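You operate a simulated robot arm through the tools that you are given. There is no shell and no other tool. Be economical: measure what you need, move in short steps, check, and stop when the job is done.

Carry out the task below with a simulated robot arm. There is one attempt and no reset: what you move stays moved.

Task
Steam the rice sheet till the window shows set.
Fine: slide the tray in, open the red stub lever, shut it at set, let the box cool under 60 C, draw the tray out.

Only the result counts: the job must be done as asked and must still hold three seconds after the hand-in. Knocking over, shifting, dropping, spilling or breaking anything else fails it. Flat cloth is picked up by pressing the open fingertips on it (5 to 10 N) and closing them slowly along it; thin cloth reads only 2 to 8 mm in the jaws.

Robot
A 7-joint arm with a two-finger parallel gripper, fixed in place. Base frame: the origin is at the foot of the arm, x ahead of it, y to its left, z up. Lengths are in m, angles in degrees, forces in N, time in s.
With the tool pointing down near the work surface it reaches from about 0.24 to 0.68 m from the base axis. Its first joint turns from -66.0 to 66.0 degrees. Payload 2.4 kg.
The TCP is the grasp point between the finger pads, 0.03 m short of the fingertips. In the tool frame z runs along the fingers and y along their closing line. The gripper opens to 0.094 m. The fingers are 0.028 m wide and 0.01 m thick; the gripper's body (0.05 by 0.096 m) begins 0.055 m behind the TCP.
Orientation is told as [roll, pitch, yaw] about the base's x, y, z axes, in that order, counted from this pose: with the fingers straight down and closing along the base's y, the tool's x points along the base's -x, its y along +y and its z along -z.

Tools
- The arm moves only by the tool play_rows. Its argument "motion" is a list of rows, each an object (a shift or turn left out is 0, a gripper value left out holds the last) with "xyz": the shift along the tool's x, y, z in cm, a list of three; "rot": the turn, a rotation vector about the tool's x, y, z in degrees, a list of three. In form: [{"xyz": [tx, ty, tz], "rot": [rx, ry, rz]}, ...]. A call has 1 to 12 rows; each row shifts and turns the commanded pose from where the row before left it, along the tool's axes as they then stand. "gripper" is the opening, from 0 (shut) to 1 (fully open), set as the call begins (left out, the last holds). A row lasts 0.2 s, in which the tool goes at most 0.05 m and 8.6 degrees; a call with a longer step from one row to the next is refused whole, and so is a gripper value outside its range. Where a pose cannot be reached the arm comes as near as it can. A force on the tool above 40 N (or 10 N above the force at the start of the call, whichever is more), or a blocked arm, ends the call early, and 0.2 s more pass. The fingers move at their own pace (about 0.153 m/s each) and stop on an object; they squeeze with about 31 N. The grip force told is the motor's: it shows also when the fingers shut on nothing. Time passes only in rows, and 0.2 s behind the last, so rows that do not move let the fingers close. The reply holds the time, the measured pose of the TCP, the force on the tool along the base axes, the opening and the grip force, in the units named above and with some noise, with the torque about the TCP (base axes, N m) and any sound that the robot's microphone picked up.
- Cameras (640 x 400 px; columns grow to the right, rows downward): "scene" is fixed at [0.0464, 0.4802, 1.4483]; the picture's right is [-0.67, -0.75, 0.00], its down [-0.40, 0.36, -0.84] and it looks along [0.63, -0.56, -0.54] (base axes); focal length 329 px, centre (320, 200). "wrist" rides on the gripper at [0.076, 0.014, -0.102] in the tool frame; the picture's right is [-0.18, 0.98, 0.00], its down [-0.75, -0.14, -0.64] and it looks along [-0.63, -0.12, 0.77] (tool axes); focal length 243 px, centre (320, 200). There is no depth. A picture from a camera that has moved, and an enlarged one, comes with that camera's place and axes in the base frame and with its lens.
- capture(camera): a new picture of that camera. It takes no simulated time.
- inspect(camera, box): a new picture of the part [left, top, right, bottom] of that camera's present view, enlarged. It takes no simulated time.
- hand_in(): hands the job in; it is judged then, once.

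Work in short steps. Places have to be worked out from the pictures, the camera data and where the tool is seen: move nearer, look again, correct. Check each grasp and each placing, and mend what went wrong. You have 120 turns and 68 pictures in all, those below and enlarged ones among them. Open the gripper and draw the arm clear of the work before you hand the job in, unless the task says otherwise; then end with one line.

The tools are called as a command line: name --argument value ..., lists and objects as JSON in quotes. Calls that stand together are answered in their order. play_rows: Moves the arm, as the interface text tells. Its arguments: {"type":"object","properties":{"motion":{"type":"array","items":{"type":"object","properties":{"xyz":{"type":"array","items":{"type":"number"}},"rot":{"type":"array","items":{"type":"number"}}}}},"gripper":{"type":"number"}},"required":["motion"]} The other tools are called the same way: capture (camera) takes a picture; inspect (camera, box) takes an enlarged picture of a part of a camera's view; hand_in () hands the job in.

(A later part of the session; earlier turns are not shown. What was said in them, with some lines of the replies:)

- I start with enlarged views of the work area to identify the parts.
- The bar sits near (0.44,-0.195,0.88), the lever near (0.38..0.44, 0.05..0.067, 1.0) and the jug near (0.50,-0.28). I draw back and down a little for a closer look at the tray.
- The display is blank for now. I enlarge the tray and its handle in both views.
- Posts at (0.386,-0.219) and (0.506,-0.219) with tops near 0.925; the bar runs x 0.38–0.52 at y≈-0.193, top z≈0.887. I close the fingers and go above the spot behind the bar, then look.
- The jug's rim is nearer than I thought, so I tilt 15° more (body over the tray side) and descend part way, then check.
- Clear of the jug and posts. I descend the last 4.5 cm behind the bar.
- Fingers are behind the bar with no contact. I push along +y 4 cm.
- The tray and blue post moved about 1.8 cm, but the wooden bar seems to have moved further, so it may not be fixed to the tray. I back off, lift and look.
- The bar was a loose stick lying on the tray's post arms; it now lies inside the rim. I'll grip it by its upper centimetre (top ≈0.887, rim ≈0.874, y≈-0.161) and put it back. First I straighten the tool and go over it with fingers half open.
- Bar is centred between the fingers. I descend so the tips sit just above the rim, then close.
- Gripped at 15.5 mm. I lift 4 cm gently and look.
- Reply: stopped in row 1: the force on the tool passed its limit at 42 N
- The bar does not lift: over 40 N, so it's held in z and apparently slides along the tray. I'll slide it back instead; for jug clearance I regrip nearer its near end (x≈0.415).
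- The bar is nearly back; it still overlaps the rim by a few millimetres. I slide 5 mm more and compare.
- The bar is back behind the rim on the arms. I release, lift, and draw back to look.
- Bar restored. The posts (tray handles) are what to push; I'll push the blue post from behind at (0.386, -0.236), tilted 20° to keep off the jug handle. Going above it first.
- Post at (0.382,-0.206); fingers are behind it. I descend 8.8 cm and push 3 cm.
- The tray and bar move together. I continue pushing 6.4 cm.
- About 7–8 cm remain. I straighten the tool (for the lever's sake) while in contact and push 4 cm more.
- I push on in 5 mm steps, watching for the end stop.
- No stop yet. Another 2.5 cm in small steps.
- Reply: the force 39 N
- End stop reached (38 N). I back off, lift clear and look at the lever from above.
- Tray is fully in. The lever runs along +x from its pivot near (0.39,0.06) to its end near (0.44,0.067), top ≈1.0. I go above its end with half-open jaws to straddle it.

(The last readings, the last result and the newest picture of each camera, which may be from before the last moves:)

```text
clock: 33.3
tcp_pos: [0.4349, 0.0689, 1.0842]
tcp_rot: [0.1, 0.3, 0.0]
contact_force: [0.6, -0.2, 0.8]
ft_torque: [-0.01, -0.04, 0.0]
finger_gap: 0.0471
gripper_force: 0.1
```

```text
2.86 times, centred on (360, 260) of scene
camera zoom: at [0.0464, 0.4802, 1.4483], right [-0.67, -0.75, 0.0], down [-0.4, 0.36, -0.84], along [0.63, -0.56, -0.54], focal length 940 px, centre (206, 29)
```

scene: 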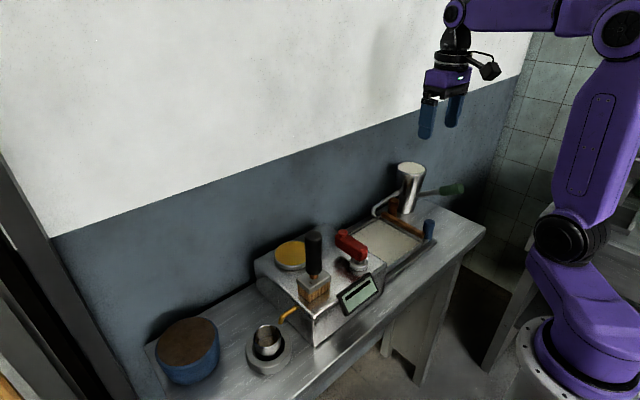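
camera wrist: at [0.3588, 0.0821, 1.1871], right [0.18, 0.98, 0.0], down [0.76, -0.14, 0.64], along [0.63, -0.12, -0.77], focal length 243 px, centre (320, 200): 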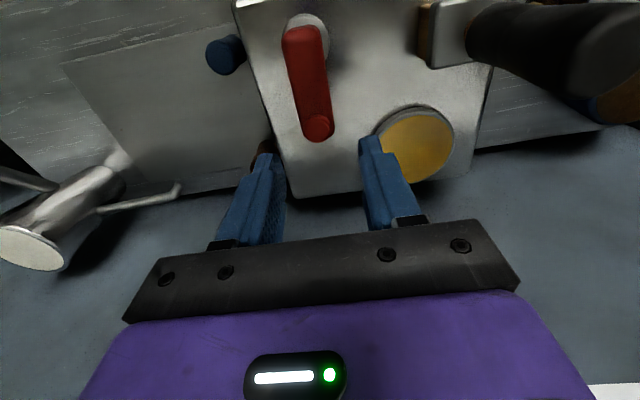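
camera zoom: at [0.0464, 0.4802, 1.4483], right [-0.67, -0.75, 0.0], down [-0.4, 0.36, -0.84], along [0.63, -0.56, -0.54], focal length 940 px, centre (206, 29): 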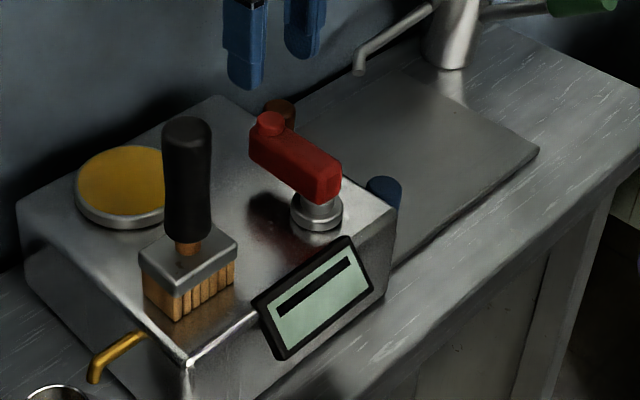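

Jaws straddle the lever well. I descend to put the tips beside the lever body.

play_rows --motion '[{"xyz": [0, 0.2, 3]}, {"xyz": [0, 0, 3]}, {"xyz": [0, 0, 2]}, {"xyz": [0, 0, 1.2]}, {}]'

inspect --camera "scene" --box '[290, 190, 410, 290]'

```text
clock: 34.5
tcp_pos: [0.4339, 0.0674, 0.9937]
tcp_rot: [0.1, 0.2, -0.1]
contact_force: [-0.4, -0.3, 0.2]
ft_torque: [0.01, -0.01, 0.0]
finger_gap: 0.0471
gripper_force: 0.1
```

```text
4.00 times, centred on (350, 240) of scene
camera zoom: at [0.0464, 0.4802, 1.4483], right [-0.67, -0.75, 0.0], down [-0.4, 0.36, -0.84], along [0.63, -0.56, -0.54], focal length 1315 px, centre (200, 40)
```

zoom: 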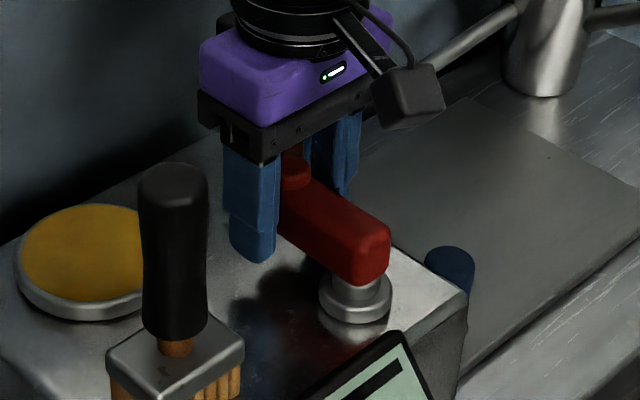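

I narrow the jaws to a loose fit and try turning towards -y by a small amount.

play_rows --gripper 0.36 --motion '[{}, {"xyz": [0, -0.5, 0]}, {"xyz": [0, -0.5, 0], "rot": [0, 0, 4]}, {"xyz": [0, -0.5, 0], "rot": [0, 0, 5]}, {}]'

inspect --camera "scene" --box '[290, 190, 410, 290]'

```text
clock: 35.7
tcp_pos: [0.432, 0.056, 0.9938]
tcp_rot: [0.0, 0.4, -8.6]
contact_force: [-11.7, 30.5, -0.3]
ft_torque: [-0.08, 0.06, 0.68]
finger_gap: 0.05
gripper_force: 14.2
```

```text
4.00 times, centred on (350, 240) of scene
camera zoom: at [0.046, 0.4811, 1.448], right [-0.67, -0.75, 0.0], down [-0.4, 0.36, -0.84], along [0.63, -0.56, -0.53], focal length 1315 px, centre (200, 40)
```

zoom: 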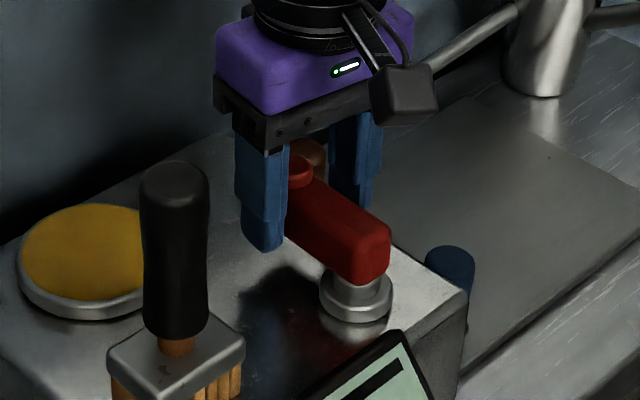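

Blocked that way (30 N), so it opens towards +y. I return to centre and turn the other way by about 18°.

play_rows --motion '[{"xyz": [0, 0.7, 0], "rot": [0, 0, -4.5]}, {"xyz": [0, 0.7, 0], "rot": [0, 0, -4.5]}, {"xyz": [0.03, 0.6, 0], "rot": [0, 0, -6]}, {"xyz": [0.03, 0.6, 0], "rot": [0, 0, -6]}, {"xyz": [0.03, 0.6, 0], "rot": [0, 0, -6]}, {}]'

inspect --camera "scene" --box '[280, 200, 430, 320]'

```text
clock: 37.1
tcp_pos: [0.4316, 0.085, 0.9944]
tcp_rot: [0.0, 0.1, 18.0]
contact_force: [2.2, -2.1, -0.1]
ft_torque: [0.0, 0.02, 0.05]
finger_gap: 0.0352
gripper_force: 0.9
```

```text
3.33 times, centred on (355, 260) of scene
camera zoom: at [0.0464, 0.4802, 1.4484], right [-0.67, -0.75, 0.0], down [-0.4, 0.36, -0.84], along [0.63, -0.56, -0.54], focal length 1096 px, centre (203, 0)
```

zoom: 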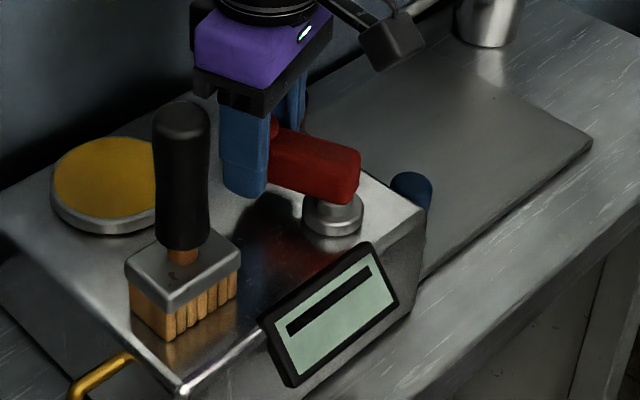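

It turns this way. Continue 30° more and check the display.

play_rows --motion '[{"xyz": [0.03, 0.6, 0], "rot": [0, 0, -6]}, {"xyz": [0.03, 0.6, 0], "rot": [0, 0, -6]}, {"xyz": [0.03, 0.6, 0], "rot": [0, 0, -6]}, {"xyz": [0.03, 0.6, 0], "rot": [0, 0, -6]}, {"xyz": [0.03, 0.6, 0], "rot": [0, 0, -6]}]'

inspect --camera "scene" --box '[280, 200, 430, 320]'

```text
clock: 38.3
tcp_pos: [0.4152, 0.1102, 0.9954]
tcp_rot: [0.1, 0.1, 48.1]
contact_force: [1.3, -1.0, 1.4]
ft_torque: [0.03, -0.03, 0.08]
finger_gap: 0.0356
gripper_force: 1.2
```

```text
3.33 times, centred on (355, 260) of scene
camera zoom: at [0.0463, 0.4803, 1.4483], right [-0.67, -0.75, 0.0], down [-0.4, 0.36, -0.84], along [0.63, -0.56, -0.54], focal length 1096 px, centre (203, 0)
```

zoom: 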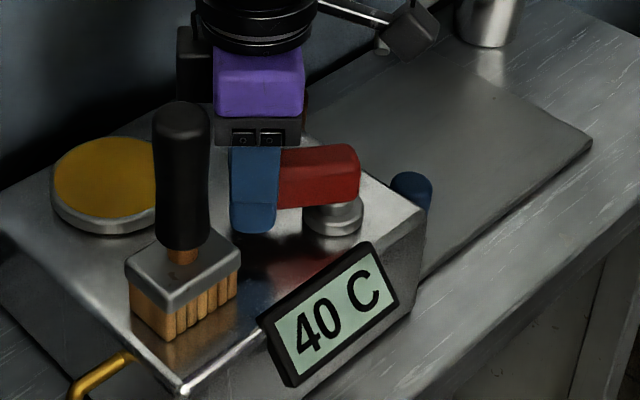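

The display reads 40 C: steam is on. I open further.

play_rows --motion '[{"xyz": [0.03, 0.6, 0], "rot": [0, 0, -6]}, {"xyz": [0.03, 0.6, 0], "rot": [0, 0, -6]}, {"xyz": [0.03, 0.6, 0], "rot": [0, 0, -6]}, {"xyz": [0.03, 0.6, 0], "rot": [0, 0, -6]}]'

inspect --camera "scene" --box '[280, 200, 430, 320]'

```text
clock: 39.3
tcp_pos: [0.3952, 0.1214, 0.9953]
tcp_rot: [0.2, 0.0, 72.1]
contact_force: [1.3, -0.9, 0.4]
ft_torque: [0.01, 0.02, -0.02]
finger_gap: 0.0347
gripper_force: 0.7
```

```text
3.33 times, centred on (355, 260) of scene
camera zoom: at [0.0464, 0.4802, 1.4483], right [-0.67, -0.75, 0.0], down [-0.4, 0.36, -0.84], along [0.63, -0.56, -0.54], focal length 1096 px, centre (203, 0)
```

zoom: 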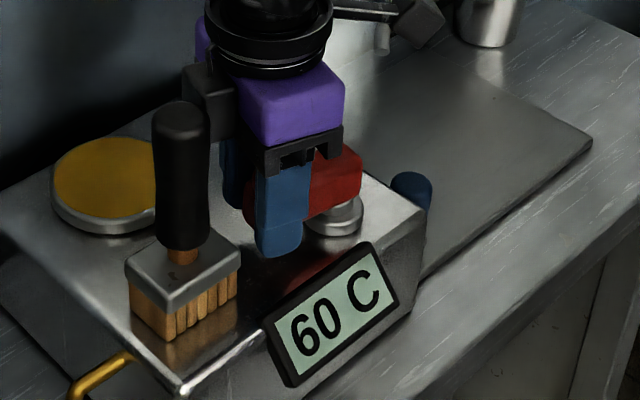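

60 C and rising. I open a little more and keep watching.

play_rows --motion '[{"xyz": [0.03, 0.5, 0], "rot": [0, 0, -5]}, {"xyz": [0.03, 0.5, 0], "rot": [0, 0, -5]}, {}, {}]'

inspect --camera "scene" --box '[280, 200, 430, 320]'

```text
clock: 40.3
tcp_pos: [0.3857, 0.1245, 0.9957]
tcp_rot: [0.2, 0.0, 82.0]
contact_force: [1.6, 0.8, -0.5]
ft_torque: [-0.03, -0.02, 0.05]
finger_gap: 0.0347
gripper_force: 0.9
```

```text
3.33 times, centred on (355, 260) of scene
camera zoom: at [0.0464, 0.4802, 1.4483], right [-0.67, -0.75, 0.0], down [-0.4, 0.36, -0.84], along [0.63, -0.56, -0.54], focal length 1096 px, centre (203, 0)
```

zoom: 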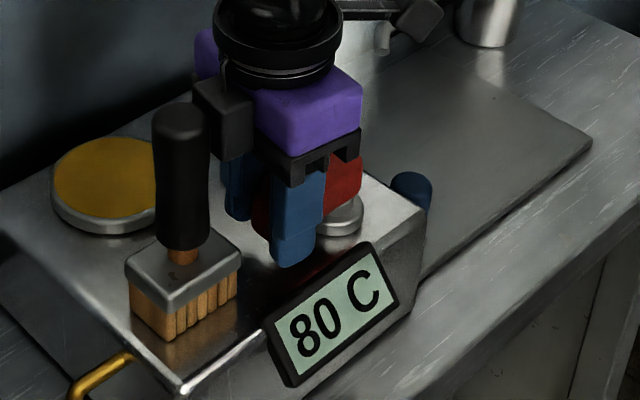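

80 C. I hold and watch.

play_rows --motion '[{}, {}, {}, {}, {}, {}, {}]'

inspect --camera "scene" --box '[280, 200, 430, 320]'

```text
clock: 41.9
tcp_pos: [0.3846, 0.1237, 0.995]
tcp_rot: [0.2, 0.1, 82.0]
contact_force: [1.5, -0.1, -0.3]
ft_torque: [0.0, -0.01, 0.05]
finger_gap: 0.035
gripper_force: 0.8
```

```text
3.33 times, centred on (355, 260) of scene
camera zoom: at [0.0464, 0.4802, 1.4483], right [-0.67, -0.75, 0.0], down [-0.4, 0.36, -0.84], along [0.63, -0.56, -0.54], focal length 1096 px, centre (203, 0)
```

zoom: 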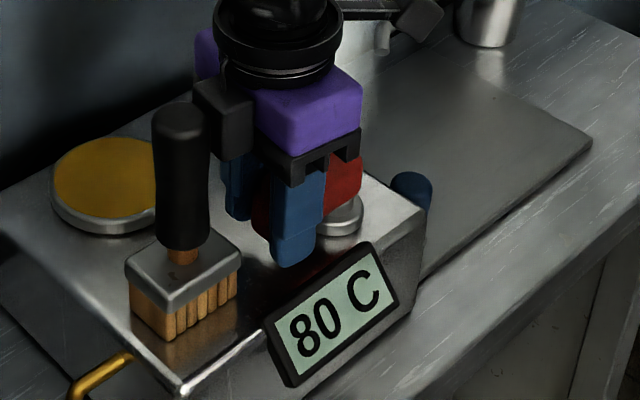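

play_rows --motion '[{}, {}, {}, {}, {}, {}, {}, {}, {}, {}]'

inspect --camera "scene" --box '[280, 200, 430, 320]'

```text
clock: 44.1
tcp_pos: [0.3863, 0.1239, 0.9949]
tcp_rot: [0.2, 0.0, 82.0]
contact_force: [1.8, 0.4, 0.0]
ft_torque: [-0.01, -0.01, 0.06]
finger_gap: 0.0351
gripper_force: 0.7
```

```text
3.33 times, centred on (355, 260) of scene
camera zoom: at [0.0464, 0.4802, 1.4483], right [-0.67, -0.75, 0.0], down [-0.4, 0.36, -0.84], along [0.63, -0.56, -0.54], focal length 1096 px, centre (203, 0)
```

zoom: 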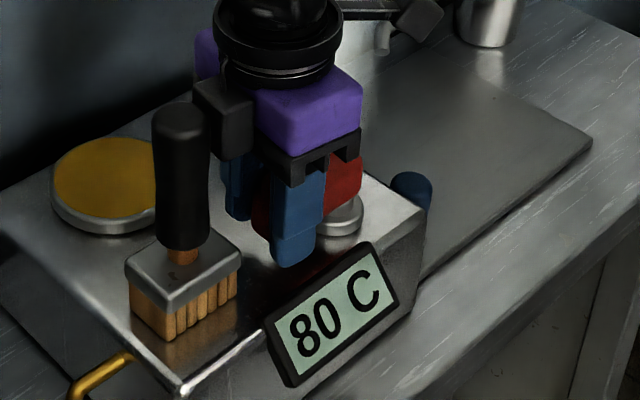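

Holding at 80 C. The lever may lag behind the loose jaws, so I turn a further 12° towards its stop and wait.

play_rows --motion '[{"xyz": [0.03, 0.4, 0], "rot": [0, 0, -4]}, {"xyz": [0.03, 0.4, 0], "rot": [0, 0, -4]}, {"xyz": [0.03, 0.4, 0], "rot": [0, 0, -4]}, {}, {}, {}, {}, {}]'

inspect --camera "scene" --box '[280, 200, 430, 320]'

```text
clock: 45.9
tcp_pos: [0.3753, 0.1243, 0.9961]
tcp_rot: [-0.3, -0.2, 94.0]
contact_force: [25.8, -8.7, 4.9]
ft_torque: [-0.02, -0.06, 0.06]
finger_gap: 0.0486
gripper_force: 13.1
```

```text
3.33 times, centred on (355, 260) of scene
camera zoom: at [0.0471, 0.4799, 1.4484], right [-0.67, -0.75, 0.0], down [-0.4, 0.36, -0.84], along [0.63, -0.56, -0.54], focal length 1096 px, centre (203, 0)
```

zoom: 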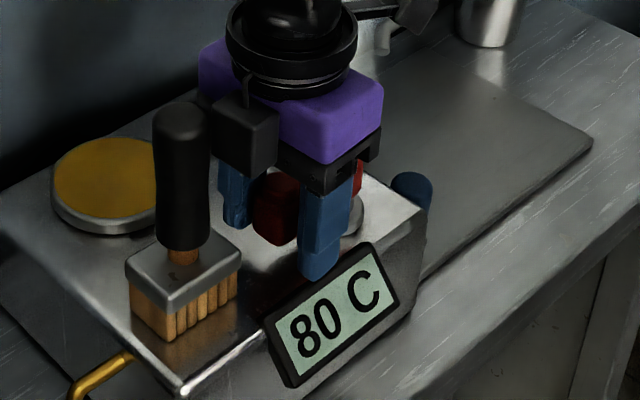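

At the open stop (26 N). I ease back to the loose fit and keep watching.

play_rows --motion '[{"xyz": [-0.03, -0.4, 0], "rot": [0, 0, 4]}, {"xyz": [-0.03, -0.3, 0], "rot": [0, 0, 3]}, {}, {}, {}, {}, {}, {}]'

inspect --camera "scene" --box '[280, 200, 430, 320]'

```text
clock: 47.7
tcp_pos: [0.3809, 0.1248, 0.9948]
tcp_rot: [0.1, -0.1, 87.1]
contact_force: [13.8, 4.9, -2.7]
ft_torque: [0.05, 0.03, 0.27]
finger_gap: 0.0424
gripper_force: 7.4
```

```text
3.33 times, centred on (355, 260) of scene
camera zoom: at [0.0468, 0.4804, 1.4483], right [-0.67, -0.75, 0.0], down [-0.4, 0.36, -0.84], along [0.63, -0.56, -0.54], focal length 1096 px, centre (203, 0)
```

zoom: 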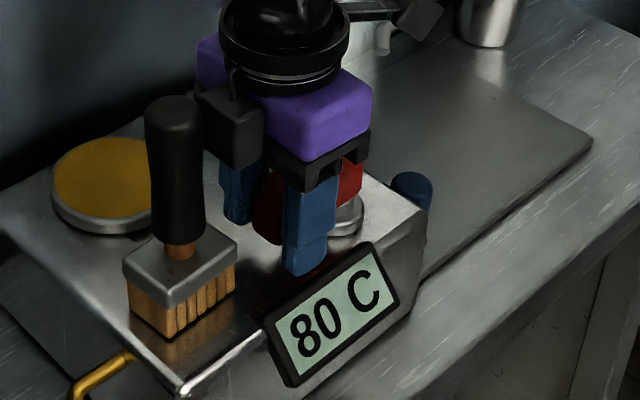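

The black block behind the gripper seems to be nudging the brush handle. I slide the hand toward the pivot (-y) at once to separate, and relax the turn slightly.

play_rows --motion '[{"xyz": [0.5, 0, 0]}, {"xyz": [0.7, -0.2, 0], "rot": [0, 0, 3]}, {"xyz": [0.6, -0.1, 0], "rot": [0, 0, 2]}, {}]'

inspect --camera "scene" --box '[280, 200, 430, 320]'

```text
clock: 48.7
tcp_pos: [0.3826, 0.1061, 0.9952]
tcp_rot: [0.1, -0.1, 81.9]
contact_force: [12.4, 4.6, -0.1]
ft_torque: [0.07, -0.03, 0.22]
finger_gap: 0.0407
gripper_force: 5.6
```

```text
3.33 times, centred on (355, 260) of scene
camera zoom: at [0.0467, 0.4803, 1.4483], right [-0.67, -0.75, 0.0], down [-0.4, 0.36, -0.84], along [0.63, -0.56, -0.54], focal length 1096 px, centre (203, 0)
```

zoom: 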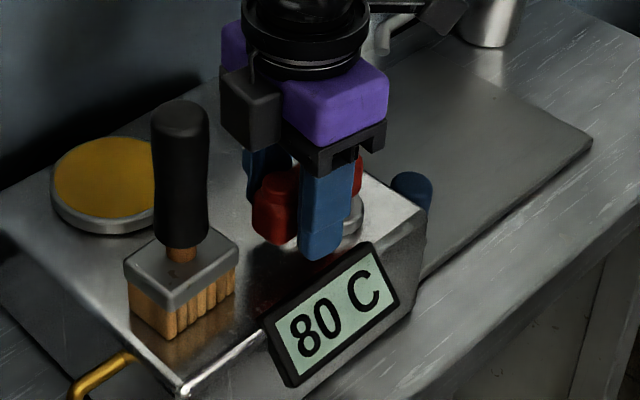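

The brush is back upright and free. I keep the lever at its stop and wait on.

play_rows --motion '[{}, {}, {}, {}, {}, {}, {}, {}, {}, {}]'

inspect --camera "scene" --box '[280, 200, 430, 320]'

```text
clock: 50.9
tcp_pos: [0.3826, 0.1056, 0.9936]
tcp_rot: [0.1, 0.0, 81.9]
contact_force: [13.2, -3.3, 2.0]
ft_torque: [-0.06, -0.02, 0.13]
finger_gap: 0.0411
gripper_force: 6.7
```

```text
3.33 times, centred on (355, 260) of scene
camera zoom: at [0.0467, 0.4801, 1.4484], right [-0.67, -0.75, 0.0], down [-0.4, 0.36, -0.84], along [0.63, -0.56, -0.54], focal length 1096 px, centre (203, 0)
```

zoom: 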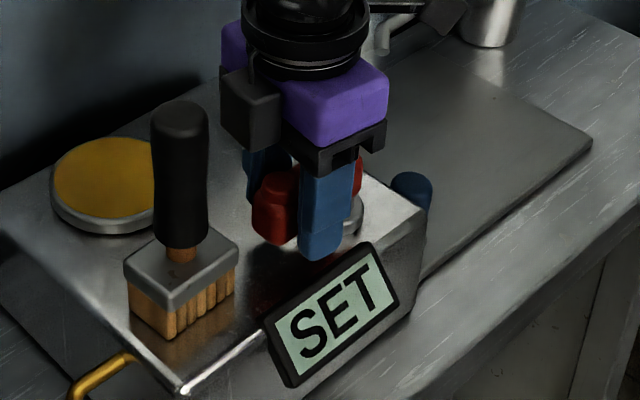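

SET is showing. I shut the lever at once, along the reverse arc.

play_rows --motion '[{"xyz": [0.04, -0.6, 0], "rot": [0, 0, 8]}, {"xyz": [0.04, -0.6, 0], "rot": [0, 0, 8]}, {"xyz": [0.04, -0.57, 0], "rot": [0, 0, 8]}, {"xyz": [0.04, -0.57, 0], "rot": [0, 0, 8]}, {"xyz": [0.04, -0.57, 0], "rot": [0, 0, 8]}, {"xyz": [0.04, -0.57, 0], "rot": [0, 0, 8]}, {"xyz": [0.04, -0.57, 0], "rot": [0, 0, 8]}, {"xyz": [0.04, -0.57, 0], "rot": [0, 0, 8]}, {"xyz": [0.04, -0.57, 0], "rot": [0, 0, 8]}, {"xyz": [0.04, -0.57, 0], "rot": [0, 0, 8]}, {"xyz": [0, -0.4, 0], "rot": [0, 0, 2]}]'

inspect --camera "scene" --box '[280, 200, 430, 320]'

```text
clock: 53.3
tcp_pos: [0.4179, 0.0636, 0.9952]
tcp_rot: [0.2, 0.2, -0.1]
contact_force: [-0.3, 4.1, 1.4]
ft_torque: [0.0, -0.01, 0.01]
finger_gap: 0.036
gripper_force: 2.2
```

```text
3.33 times, centred on (355, 260) of scene
camera zoom: at [0.0464, 0.4803, 1.4483], right [-0.67, -0.75, 0.0], down [-0.4, 0.36, -0.84], along [0.63, -0.56, -0.54], focal length 1096 px, centre (203, 0)
```

zoom: 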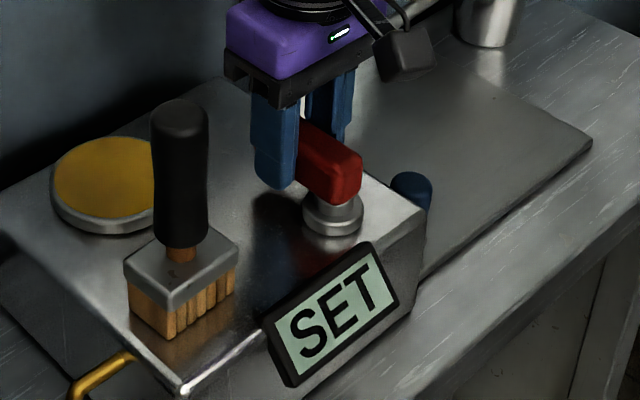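

Nearly shut. I press it firmly to its stop.

play_rows --motion '[{"xyz": [0, -0.4, 0]}, {"xyz": [0, -0.4, 0], "rot": [0, 0, 3]}, {"xyz": [0, -0.3, 0]}, {}]'

inspect --camera "scene" --box '[280, 200, 430, 320]'

```text
clock: 54.3
tcp_pos: [0.4176, 0.0556, 0.9942]
tcp_rot: [0.1, 0.3, -2.9]
contact_force: [-9.2, 31.3, 6.3]
ft_torque: [0.11, 0.05, 0.61]
finger_gap: 0.0519
gripper_force: 15.7
```

```text
3.33 times, centred on (355, 260) of scene
camera zoom: at [0.046, 0.4811, 1.448], right [-0.67, -0.75, 0.0], down [-0.4, 0.36, -0.84], along [0.63, -0.56, -0.53], focal length 1096 px, centre (203, 0)
```

zoom: 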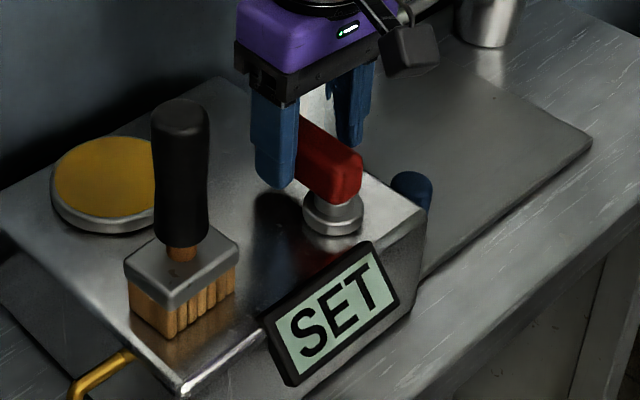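

The lever is shut against its stop. I ease off, lift away, and move to look at the blue post while the box cools.

play_rows --gripper 0.6 --motion '[{"xyz": [0, 0.8, 0]}, {"xyz": [0, 0.1, 0], "rot": [0, 0, -3]}, {"xyz": [0, 0, -3]}, {"xyz": [0, 0, -4]}, {"xyz": [2, -2, -1]}, {"xyz": [3, -3, 0]}, {"xyz": [3, -3.5, 0]}, {}, {}, {}]'

play_rows --motion '[{}, {}, {}, {}, {}, {}, {}, {}, {}, {}]'

capture --camera "wrist"

```text
clock: 56.5
tcp_pos: [0.3363, -0.0244, 1.0751]
tcp_rot: [0.1, 0.2, 0.0]
contact_force: [-0.1, -0.8, 0.0]
ft_torque: [0.02, -0.01, -0.01]
finger_gap: 0.0564
gripper_force: 0.0
```

```text
clock: 58.7
tcp_pos: [0.3369, -0.0253, 1.0749]
tcp_rot: [0.2, 0.3, 0.1]
contact_force: [-0.9, -0.1, 0.1]
ft_torque: [-0.03, 0.0, 0.0]
finger_gap: 0.0562
gripper_force: 0.1
```

```text
9 pictures are left
camera wrist: at [0.2618, -0.0104, 1.1779], right [0.18, 0.98, 0.0], down [0.76, -0.14, 0.64], along [0.63, -0.12, -0.77], focal length 243 px, centre (320, 200)
```

wrist: 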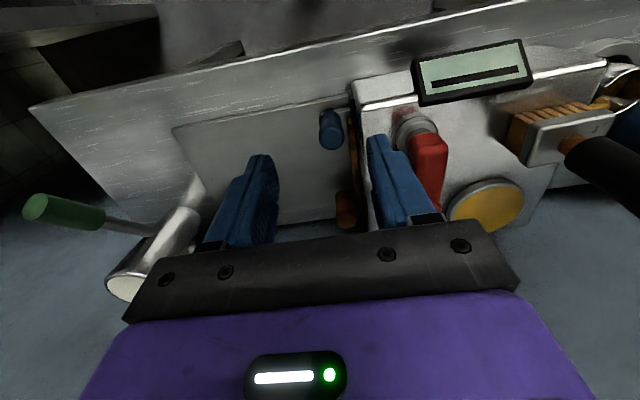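

The post is at (0.384,-0.020). The display shows only a dash again; to be safe I let the box cool for about 25 s, then check.

play_rows --motion '[{}, {}, {}, {}, {}, {}, {}, {}, {}, {}, {}, {}]'

play_rows --motion '[{}, {}, {}, {}, {}, {}, {}, {}, {}, {}, {}, {}]'

play_rows --motion '[{}, {}, {}, {}, {}, {}, {}, {}, {}, {}, {}, {}]'

play_rows --motion '[{}, {}, {}, {}, {}, {}, {}, {}, {}, {}, {}, {}]'

inspect --camera "scene" --box '[280, 200, 430, 320]'

```text
clock: 61.3
tcp_pos: [0.3379, -0.0249, 1.0747]
tcp_rot: [0.0, 0.3, -0.1]
contact_force: [0.3, 0.0, 0.0]
ft_torque: [0.02, -0.01, 0.01]
finger_gap: 0.0561
gripper_force: 0.1
```

```text
clock: 63.9
tcp_pos: [0.3373, -0.0234, 1.0753]
tcp_rot: [0.1, 0.2, 0.0]
contact_force: [-0.5, -0.3, 0.6]
ft_torque: [0.0, 0.04, -0.02]
finger_gap: 0.0565
gripper_force: 0.0
```

```text
clock: 66.5
tcp_pos: [0.3372, -0.0253, 1.0751]
tcp_rot: [0.2, 0.2, 0.1]
contact_force: [0.1, 0.7, -0.5]
ft_torque: [0.0, 0.02, -0.02]
finger_gap: 0.056
gripper_force: 0.0
```

```text
clock: 69.1
tcp_pos: [0.3365, -0.0251, 1.0755]
tcp_rot: [0.1, 0.2, 0.0]
contact_force: [0.5, -0.4, 0.1]
ft_torque: [-0.01, -0.02, 0.0]
finger_gap: 0.0565
gripper_force: 0.1
```

```text
3.33 times, centred on (355, 260) of scene
camera zoom: at [0.0464, 0.4802, 1.4483], right [-0.67, -0.75, 0.0], down [-0.4, 0.36, -0.84], along [0.63, -0.56, -0.54], focal length 1096 px, centre (203, 0)
```

zoom: 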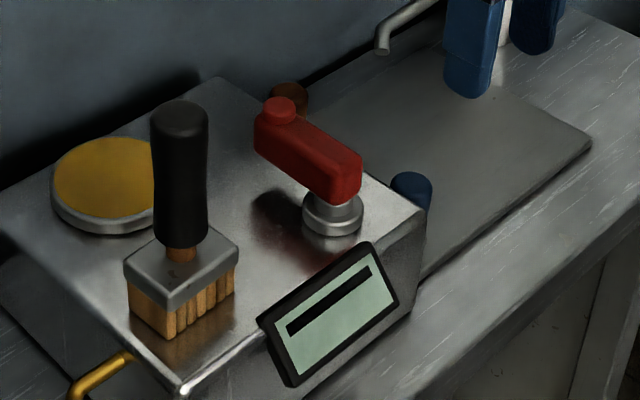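

Idle dash, lever shut. I wait another ~10 s for safety while moving over the blue post with the jaws narrowed to 42 mm.

play_rows --motion '[{}, {}, {}, {}, {}, {}, {}, {}, {}, {}, {}, {}]'

play_rows --motion '[{}, {}, {}, {}, {}, {}, {}, {}, {}, {}, {}, {}]'

play_rows --motion '[{}, {}, {}, {}, {}, {}, {}, {}, {}, {}, {}, {}]'

play_rows --gripper 0.44 --motion '[{"xyz": [-2.5, 0.2, 0]}, {"xyz": [-2.2, 0.2, 0]}, {"xyz": [0, 0, 3]}, {"xyz": [0, 0, 3]}, {"xyz": [0, 0, 2]}, {"xyz": [0, 0, 1.5]}, {}]'

capture --camera "wrist"

```text
clock: 71.7
tcp_pos: [0.3381, -0.0249, 1.075]
tcp_rot: [0.1, 0.2, -0.1]
contact_force: [-0.3, -0.1, 0.5]
ft_torque: [-0.01, -0.02, -0.02]
finger_gap: 0.0564
gripper_force: 0.1
```

```text
clock: 74.3
tcp_pos: [0.3371, -0.025, 1.0756]
tcp_rot: [0.0, 0.3, 0.0]
contact_force: [0.1, -0.5, -0.2]
ft_torque: [0.01, -0.01, 0.03]
finger_gap: 0.0563
gripper_force: 0.1
```

```text
clock: 76.9
tcp_pos: [0.337, -0.0251, 1.0755]
tcp_rot: [0.1, 0.2, -0.1]
contact_force: [0.2, -0.4, -0.1]
ft_torque: [0.01, 0.01, -0.01]
finger_gap: 0.0563
gripper_force: 0.0
```

```text
clock: 78.5
tcp_pos: [0.3859, -0.02, 0.978]
tcp_rot: [0.1, 0.3, 0.0]
contact_force: [-1.1, 1.0, 0.1]
ft_torque: [0.01, 0.0, -0.02]
finger_gap: 0.0414
gripper_force: 0.0
```

```text
7 pictures are left
camera wrist: at [0.3102, -0.0063, 1.0816], right [0.18, 0.98, 0.0], down [0.76, -0.14, 0.64], along [0.63, -0.12, -0.77], focal length 243 px, centre (320, 200)
```

wrist: 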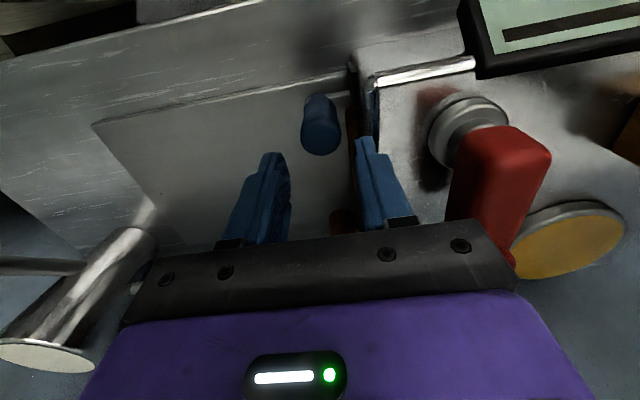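

Post is centred at (0.385,-0.020). I descend slowly over its top, then close.

play_rows --motion '[{"xyz": [0, 0, 1.5]}, {"xyz": [0, 0, 1.5]}, {"xyz": [0, 0, 1.2]}, {"xyz": [0, 0, 0.8]}, {}]'

play_rows --gripper 0.15 --motion '[{}, {}, {}]'

inspect --camera "scene" --box '[310, 190, 460, 300]'

```text
clock: 78.9
tcp_pos: [0.3856, -0.0198, 0.9752]
tcp_rot: [0.1, 0.0, -0.1]
contact_force: [-7.9, -0.1, 24.2]
ft_torque: [0.75, 0.18, 0.28]
finger_gap: 0.0411
gripper_force: 0.0
stopped in row 1: the force on the tool passed its limit at 83 N (the readings are from after the stop); the commanded pose is now the measured one
```

```text
clock: 79.7
tcp_pos: [0.3867, -0.0202, 0.9747]
tcp_rot: [0.1, 0.0, 0.0]
contact_force: [0.2, -0.3, -0.1]
ft_torque: [-0.01, 0.01, -0.01]
finger_gap: 0.0142
gripper_force: 0.0
```

```text
3.64 times, centred on (385, 245) of scene
camera zoom: at [0.0464, 0.4802, 1.4483], right [-0.67, -0.75, 0.0], down [-0.4, 0.36, -0.84], along [0.63, -0.56, -0.54], focal length 1196 px, centre (84, 36)
```

zoom: 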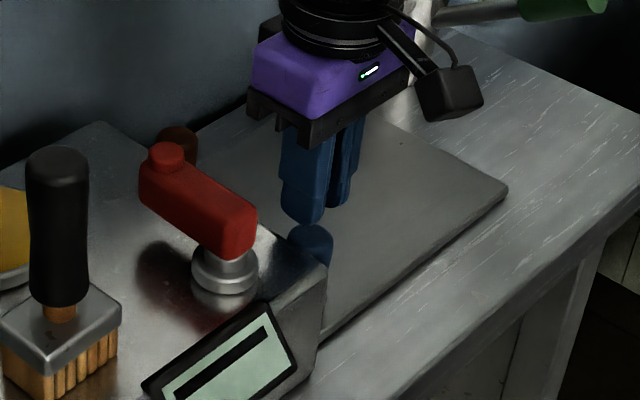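

A finger touched the box's top edge (box top ≈0.945), so there's no room for a finger in front of the post. I'll instead grip it from its sides (yaw 90°), leaning the body away from the box by 25°. First lift and turn.

play_rows --gripper 0.65 --motion '[{"xyz": [0, 0, -4]}, {"xyz": [0, -4, -4]}, {"rot": [0, 0, -8]}, {"rot": [0, 0, -8]}, {"rot": [0, 0, -8]}, {"rot": [0, 0, -8]}, {"rot": [0, 0, -8]}, {"rot": [0, 0, -8]}, {"rot": [0, 0, -8]}, {"rot": [0, 0, -8]}, {"rot": [0, 0, -8]}, {"rot": [0, 0, -8]}]'

play_rows --motion '[{"rot": [0, 0, -5]}, {"rot": [0, 0, -5]}, {"rot": [0, -8, 0]}, {"rot": [0, -8, 0]}, {"rot": [0, -8, 0]}, {"rot": [0, -1, 0]}, {}]'

```text
refused: row 2 steps farther than a row can; nothing moved
```

```text
clock: 81.3
tcp_pos: [0.3861, -0.0197, 0.9746]
tcp_rot: [0.1, -25.0, 9.9]
contact_force: [0.1, 0.3, 0.4]
ft_torque: [0.02, 0.0, 0.0]
finger_gap: 0.0141
gripper_force: 0.0
```

The second call ran alone (no contact). I undo the tilt, then lift.

play_rows --motion '[{"rot": [0, 8, 0]}, {"rot": [0, 8, 0]}, {"rot": [0, 8, 0]}, {"rot": [0, 1, 0]}, {"xyz": [0, 0, -4]}, {"xyz": [0, 0, -4]}, {"xyz": [0, -4, 0]}]'

```text
clock: 82.9
tcp_pos: [0.3927, -0.0581, 1.0541]
tcp_rot: [0.1, 0.1, 10.0]
contact_force: [-0.7, -0.2, -0.3]
ft_torque: [0.03, 0.01, -0.01]
finger_gap: 0.0142
gripper_force: 0.0
```

Now at (0.393,-0.058,1.054), yaw 10°. I turn on to yaw 90° and open the jaws.

play_rows --gripper 0.65 --motion '[{"rot": [0, 0, -8]}, {"rot": [0, 0, -8]}, {"rot": [0, 0, -8]}, {"rot": [0, 0, -8]}, {"rot": [0, 0, -8]}, {"rot": [0, 0, -8]}, {"rot": [0, 0, -8]}, {"rot": [0, 0, -8]}, {"rot": [0, 0, -8]}, {"rot": [0, 0, -8]}]'

```text
clock: 85.1
tcp_pos: [0.3928, -0.0589, 1.0537]
tcp_rot: [0.0, -0.1, 90.2]
contact_force: [-0.1, -0.1, 0.3]
ft_torque: [0.0, -0.01, -0.03]
finger_gap: 0.0611
gripper_force: 0.0
```

play_rows --motion '[{"rot": [0, -8, 0]}, {"rot": [0, -8, 0]}, {"rot": [0, -8, 0]}, {"rot": [0, -1, 0]}, {"xyz": [0.75, 0.27, 2.56]}, {"xyz": [0.75, 0.27, 2.56]}, {"xyz": [0.75, 0.27, 2.56]}, {}]'

inspect --camera "scene" --box '[310, 190, 460, 300]'

```text
clock: 86.9
tcp_pos: [0.3833, -0.0461, 0.9759]
tcp_rot: [0.1, -25.1, 89.9]
contact_force: [-0.8, -0.1, -0.3]
ft_torque: [-0.01, 0.0, -0.01]
finger_gap: 0.0612
gripper_force: 0.1
```

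```text
3.64 times, centred on (385, 245) of scene
camera zoom: at [0.0464, 0.4802, 1.4483], right [-0.67, -0.75, 0.0], down [-0.4, 0.36, -0.84], along [0.63, -0.56, -0.54], focal length 1196 px, centre (84, 36)
```

zoom: 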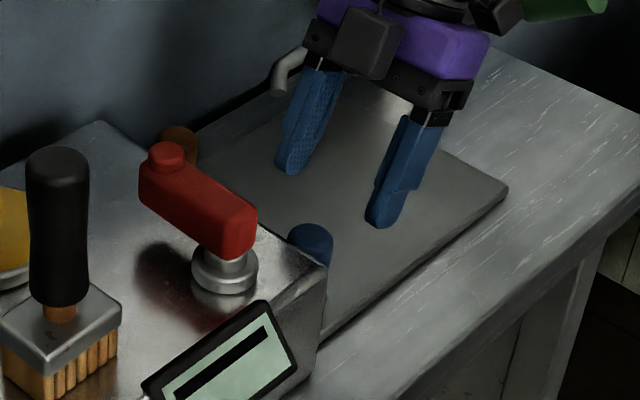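

Leaning correctly with post ahead of the tips. I move in so the jaws flank the post top, then close.

play_rows --motion '[{"xyz": [0.13, -0.07, 1.78]}, {"xyz": [0.13, -0.07, 1.78]}, {"xyz": [0.13, -0.07, 1.7]}, {}]'

play_rows --gripper 0.1 --motion '[{}, {}, {}, {}]'

```text
clock: 87.9
tcp_pos: [0.3864, -0.0294, 0.9267]
tcp_rot: [0.0, -25.1, 90.0]
contact_force: [0.7, 0.4, -0.9]
ft_torque: [-0.02, -0.03, -0.01]
finger_gap: 0.0609
gripper_force: 0.1
```

```text
clock: 88.9
tcp_pos: [0.3861, -0.0282, 0.9273]
tcp_rot: [0.3, -25.0, 90.0]
contact_force: [-13.0, -1.0, -4.0]
ft_torque: [0.02, -0.43, 0.19]
finger_gap: 0.0281
gripper_force: 44.9
```

Post gripped (28 mm). I ease the side load and pull the tray out 3 cm to test.

play_rows --motion '[{"xyz": [0, 0.15, 0]}, {"xyz": [0.36, 0, -0.17]}, {"xyz": [0.545, 0, -0.254]}, {"xyz": [0.545, 0, -0.254]}, {"xyz": [0.545, 0, -0.254]}, {"xyz": [0.545, 0, -0.254]}, {}]'

inspect --camera "scene" --box '[310, 190, 460, 300]'

```text
clock: 90.5
tcp_pos: [0.3841, -0.0557, 0.9275]
tcp_rot: [0.1, -25.4, 90.0]
contact_force: [-18.9, 5.0, 33.4]
ft_torque: [0.36, -0.19, 0.14]
finger_gap: 0.0279
gripper_force: 45.1
```

```text
3.64 times, centred on (385, 245) of scene
camera zoom: at [0.0454, 0.4804, 1.4483], right [-0.67, -0.75, 0.0], down [-0.4, 0.36, -0.84], along [0.63, -0.56, -0.53], focal length 1196 px, centre (84, 36)
```

zoom: 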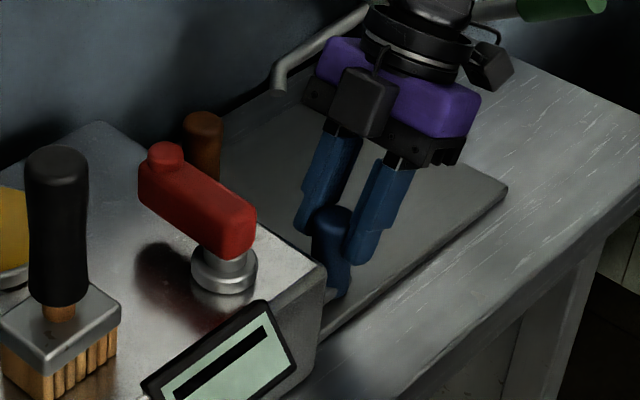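

Tray comes out. Side/vertical loads have built up, so I open and regrip in place.

play_rows --gripper 0.5 --motion '[{}, {"xyz": [0, 0, 0]}, {}]'

play_rows --gripper 0.15 --motion '[{}, {}, {}]'

```text
clock: 91.3
tcp_pos: [0.3871, -0.0568, 0.9253]
tcp_rot: [0.0, -25.0, 90.1]
contact_force: [1.2, -0.7, 0.2]
ft_torque: [0.0, 0.0, 0.04]
finger_gap: 0.047
gripper_force: 0.1
```

```text
clock: 92.1
tcp_pos: [0.3851, -0.0564, 0.9242]
tcp_rot: [0.2, -25.0, 89.9]
contact_force: [-12.5, -1.2, 0.3]
ft_torque: [0.06, -0.29, 0.15]
finger_gap: 0.0285
gripper_force: 45.5
```

I shift 2 mm for centring and pull 6 cm more.

play_rows --motion '[{"xyz": [0, 0.25, 0]}, {"xyz": [0.545, 0, -0.254]}, {"xyz": [0.545, 0, -0.254]}, {"xyz": [0.545, 0, -0.254]}, {"xyz": [0.545, 0, -0.254]}, {"xyz": [0.545, 0, -0.254]}, {"xyz": [0.545, 0, -0.254]}, {"xyz": [0.545, 0, -0.254]}, {"xyz": [0.545, 0, -0.254]}, {"xyz": [0.545, 0, -0.254]}, {"xyz": [0.545, 0, -0.254]}, {}]'

```text
clock: 94.7
tcp_pos: [0.3856, -0.119, 0.9251]
tcp_rot: [-0.2, -25.2, 90.1]
contact_force: [20.5, 4.6, 33.9]
ft_torque: [0.65, 0.16, 0.03]
finger_gap: 0.0282
gripper_force: 46.0
```

Post is now near y≈-0.112. I release, rise straight up, and turn back to yaw 0° for the last stretch (keeps clear of the jug handle).

play_rows --gripper 0.65 --motion '[{}, {}, {"xyz": [-0.85, 0, -1.8]}, {"xyz": [-1.27, 0, -2.7]}, {"xyz": [-1.7, 0, -3.6]}, {"xyz": [-1.7, 0, -3.6]}, {"rot": [0, 8, 0]}, {"rot": [0, 8, 0]}, {"rot": [0, 8, 0]}, {"rot": [0, 1, 0]}]'

play_rows --motion '[{"rot": [0, 0, 8.2]}, {"rot": [0, 0, 8.2]}, {"rot": [0, 0, 8.2]}, {"rot": [0, 0, 8.2]}, {"rot": [0, 0, 8.2]}, {"rot": [0, 0, 8.2]}, {"rot": [0, 0, 8.2]}, {"rot": [0, 0, 8.2]}, {"rot": [0, 0, 8.2]}, {"rot": [0, 0, 8.2]}, {"rot": [0, 0, 8]}, {}]'

capture --camera "wrist"

```text
clock: 96.9
tcp_pos: [0.3828, -0.117, 1.0552]
tcp_rot: [0.1, 0.0, 90.0]
contact_force: [-0.1, -0.5, -0.6]
ft_torque: [-0.01, 0.04, -0.02]
finger_gap: 0.061
gripper_force: 0.0
```

```text
clock: 99.5
tcp_pos: [0.3829, -0.1163, 1.055]
tcp_rot: [0.1, 0.0, -0.1]
contact_force: [-0.4, 0.1, 0.0]
ft_torque: [-0.02, 0.02, 0.0]
finger_gap: 0.0612
gripper_force: 0.1
```

```text
3 pictures are left
camera wrist: at [0.3084, -0.1019, 1.1569], right [0.19, 0.98, 0.0], down [0.75, -0.14, 0.64], along [0.63, -0.12, -0.77], focal length 243 px, centre (320, 200)
```

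wrist: 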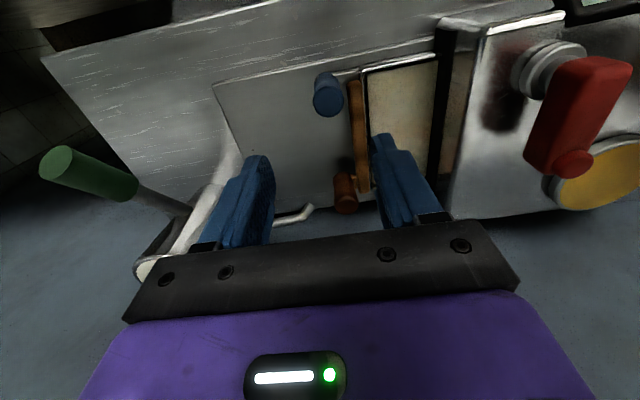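

Tray, bar and posts look right; the post is at (0.381,-0.107). I go down on it with yaw 0 (tips above the bar's top) and grip.

play_rows --gripper 0.52 --motion '[{"xyz": [0.1, 0.9, 2]}, {"xyz": [0, 0, 3]}, {"xyz": [0, 0, 3]}, {"xyz": [0, 0, 2]}, {"xyz": [0, 0, 1.5]}, {"xyz": [0, 0, 1.2]}, {}]'

play_rows --gripper 0.15 --motion '[{}, {}, {}]'

```text
clock: 100.9
tcp_pos: [0.3825, -0.1102, 0.9308]
tcp_rot: [0.0, 0.0, -0.1]
contact_force: [-5.7, 0.2, 16.6]
ft_torque: [0.47, 0.13, 0.15]
finger_gap: 0.0492
gripper_force: 0.2
stopped in row 7: the force on the tool passed its limit at 59 N (the readings are from after the stop); the commanded pose is now the measured one
```

```text
clock: 101.7
tcp_pos: [0.3843, -0.1096, 0.9304]
tcp_rot: [0.0, -0.2, -0.1]
contact_force: [-4.3, -3.5, 24.1]
ft_torque: [-0.41, 0.05, -0.07]
finger_gap: 0.0282
gripper_force: 44.8
```

The front fingertip touched the bar's top (z≈0.90). I open, rise 5 mm, regrip and pull 3 cm.

play_rows --gripper 0.45 --motion '[{}, {"xyz": [0, 0.2, -0.6]}, {}]'

play_rows --gripper 0.15 --motion '[{}, {}, {}, {"xyz": [0, -0.6, 0]}, {"xyz": [0, -0.6, 0]}, {"xyz": [0, -0.6, 0]}, {"xyz": [0, -0.6, 0]}, {"xyz": [0, -0.6, 0]}, {}]'

```text
clock: 102.5
tcp_pos: [0.3834, -0.1072, 0.9353]
tcp_rot: [0.0, -0.1, 0.0]
contact_force: [-0.4, 0.2, 0.1]
ft_torque: [0.01, 0.01, 0.0]
finger_gap: 0.0422
gripper_force: 0.1
```

```text
clock: 104.5
tcp_pos: [0.3843, -0.1375, 0.9351]
tcp_rot: [0.1, 0.1, 0.0]
contact_force: [3.0, 5.1, -19.9]
ft_torque: [-0.41, 0.7, 0.13]
finger_gap: 0.028
gripper_force: 45.0
```

Pulling fine at 5 N. I continue 6.6 cm.

play_rows --motion '[{"xyz": [0, -0.6, 0]}, {"xyz": [0, -0.6, 0]}, {"xyz": [0, -0.6, 0]}, {"xyz": [0, -0.6, 0]}, {"xyz": [0, -0.6, 0]}, {"xyz": [0, -0.6, 0]}, {"xyz": [0, -0.6, 0]}, {"xyz": [0, -0.6, 0]}, {"xyz": [0, -0.6, 0]}, {"xyz": [0, -0.6, 0]}, {"xyz": [0, -0.6, 0]}, {}]'

inspect --camera "scene" --box '[340, 180, 460, 280]'

```text
clock: 107.1
tcp_pos: [0.3835, -0.2045, 0.9346]
tcp_rot: [0.0, -0.2, -0.1]
contact_force: [3.1, 4.6, 22.5]
ft_torque: [0.46, -0.17, 0.05]
finger_gap: 0.0281
gripper_force: 44.7
```

```text
4.00 times, centred on (400, 230) of scene
camera zoom: at [0.0462, 0.4805, 1.4483], right [-0.67, -0.75, 0.0], down [-0.4, 0.36, -0.84], along [0.63, -0.56, -0.54], focal length 1315 px, centre (0, 80)
```

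zoom: 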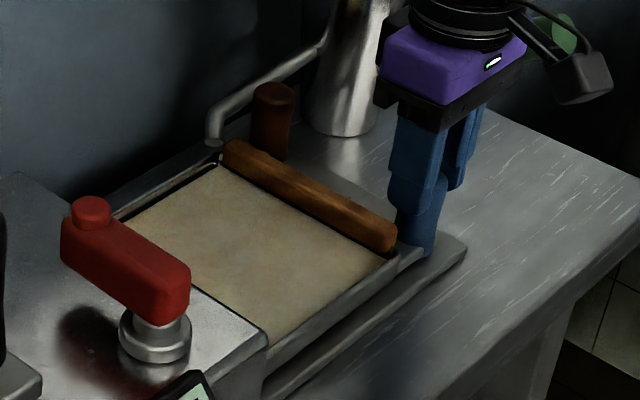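

Nearly out. I pull the remaining 1.5 cm to the original position.

play_rows --motion '[{"xyz": [0, -0.4, 0]}, {"xyz": [0, -0.4, 0]}, {"xyz": [0, -0.4, 0]}, {"xyz": [0, -0.3, 0]}, {}]'

```text
clock: 108.3
tcp_pos: [0.3834, -0.2186, 0.9355]
tcp_rot: [0.1, 0.0, 0.0]
contact_force: [8.9, 5.6, 4.3]
ft_torque: [-0.29, -0.2, 0.04]
finger_gap: 0.0281
gripper_force: 45.1
```

play_rows --motion '[{"xyz": [0, -0.3, 0]}, {"xyz": [0, -0.2, 0]}, {}]'

play_rows --gripper 0.5 --motion '[{}, {}, {"xyz": [0, 0, -1.5]}, {"xyz": [0, 0, -3]}, {"xyz": [0, 0, -3]}, {"xyz": [3, 0, -2]}, {"xyz": [4, 0, 0]}, {}]'

inspect --camera "scene" --box '[340, 180, 460, 280]'

```text
clock: 109.1
tcp_pos: [0.3832, -0.22, 0.9361]
tcp_rot: [0.2, 0.0, 0.3]
contact_force: [8.0, 27.4, 15.7]
ft_torque: [0.38, -0.84, -0.08]
finger_gap: 0.028
gripper_force: 45.5
```

```text
clock: 110.9
tcp_pos: [0.3122, -0.2238, 1.0291]
tcp_rot: [0.1, -0.1, -0.1]
contact_force: [-1.4, 0.2, -0.1]
ft_torque: [0.01, -0.02, -0.04]
finger_gap: 0.0468
gripper_force: 0.1
```

```text
4.00 times, centred on (400, 230) of scene
camera zoom: at [0.0463, 0.4802, 1.4483], right [-0.67, -0.75, 0.0], down [-0.4, 0.36, -0.84], along [0.63, -0.56, -0.54], focal length 1315 px, centre (0, 80)
```

zoom: 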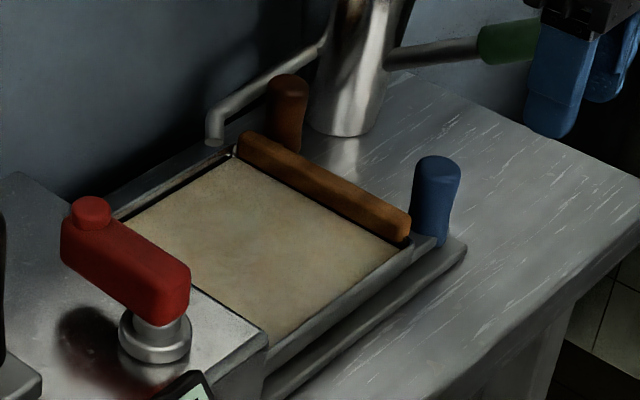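

The tray is at its out-stop, lever shut, sheet cooked. The bar sits ~7 mm forward, on the rim; I'll nudge it back with the closed fingers from the sheet side, tips above the rim.

play_rows --gripper 0 --motion '[{"xyz": [0, 3.5, 0]}, {"xyz": [0, 3.4, 0]}, {"xyz": [-4, 0, 0]}, {"xyz": [-4, 0, 0]}, {"xyz": [-4, 0, 0]}, {"xyz": [-1.8, 0, 0]}, {"xyz": [0, 0, 4]}, {"xyz": [0, 0, 4]}, {"xyz": [0, 0, 2]}, {"xyz": [0, 0, 1.5]}, {}]'

play_rows --motion '[{"xyz": [0, -0.4, 0]}, {"xyz": [0, -0.4, 0]}, {"xyz": [0, -0.4, 0]}, {"xyz": [0, -0.3, 0]}, {"xyz": [0, -0.2, 0]}, {}]'

```text
clock: 113.3
tcp_pos: [0.4506, -0.1541, 0.9158]
tcp_rot: [0.0, -0.1, 0.0]
contact_force: [-0.2, 0.0, 0.6]
ft_torque: [0.04, -0.03, 0.01]
finger_gap: 0.0001
gripper_force: 30.5
```

```text
clock: 114.7
tcp_pos: [0.4503, -0.1725, 0.9167]
tcp_rot: [0.0, -0.2, -0.2]
contact_force: [-0.4, 0.8, -0.7]
ft_torque: [-0.01, 0.05, -0.02]
finger_gap: 0.0
gripper_force: 31.1
```

play_rows --motion '[{"xyz": [0, -0.15, 0]}, {"xyz": [0, -0.15, 0]}, {}]'

```text
clock: 115.5
tcp_pos: [0.452, -0.1755, 0.9164]
tcp_rot: [-0.1, -0.1, -0.1]
contact_force: [0.8, 1.8, 0.4]
ft_torque: [0.0, 0.01, 0.03]
finger_gap: 0.0
gripper_force: 30.8
```

Light contact (~2 N), bar at about its starting place. I back off, lift clear, open the gripper and take the last look.

play_rows --motion '[{"xyz": [0, 0.8, 0]}, {"xyz": [0, 0, -3]}, {"xyz": [0, 0, -4]}, {"xyz": [0, 0, -4]}, {"xyz": [3, 0, -3]}, {"xyz": [4, 0, 0]}, {"xyz": [4, 0, -2]}, {"xyz": [0, 0, -4]}]'

play_rows --gripper 1 --motion '[{}, {}, {}, {}]'

inspect --camera "scene" --box '[270, 170, 470, 320]'

```text
clock: 117.3
tcp_pos: [0.3433, -0.1671, 1.1128]
tcp_rot: [0.1, -0.2, 0.0]
contact_force: [0.4, 0.6, 1.1]
ft_torque: [0.0, 0.01, 0.0]
finger_gap: 0.0
gripper_force: 31.3
```

```text
clock: 118.3
tcp_pos: [0.3434, -0.1693, 1.1135]
tcp_rot: [0.1, -0.2, -0.1]
contact_force: [-0.5, 0.8, 0.2]
ft_torque: [0.0, 0.03, -0.02]
finger_gap: 0.0939
gripper_force: 0.0
```

```text
2.67 times, centred on (370, 245) of scene
camera zoom: at [0.0464, 0.4802, 1.4483], right [-0.67, -0.75, 0.0], down [-0.4, 0.36, -0.84], along [0.63, -0.56, -0.54], focal length 877 px, centre (187, 80)
```

zoom: 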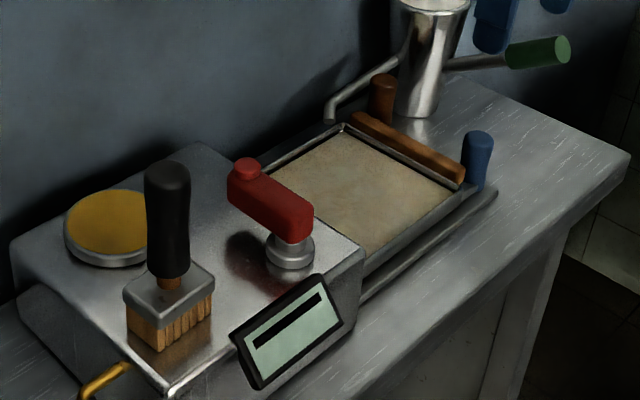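

The tray is out, the lever is shut, the bar is back behind the rim, the brush is standing and the arm is clear. I hand in.

hand_in

```text
The job is handed in.
```

The rice sheet was steamed until the window showed SET. I shut the lever then, waited about 25 s, and drew the tray back out to its stop. The window showed only a dash after SET, so I never read a temperature under 60 C. On the way I pushed the loose wooden bar off its place and slid it back to within a few millimetres, nudged the brush (it stayed upright), and a fingertip knocked the box's top edge and later the bar.
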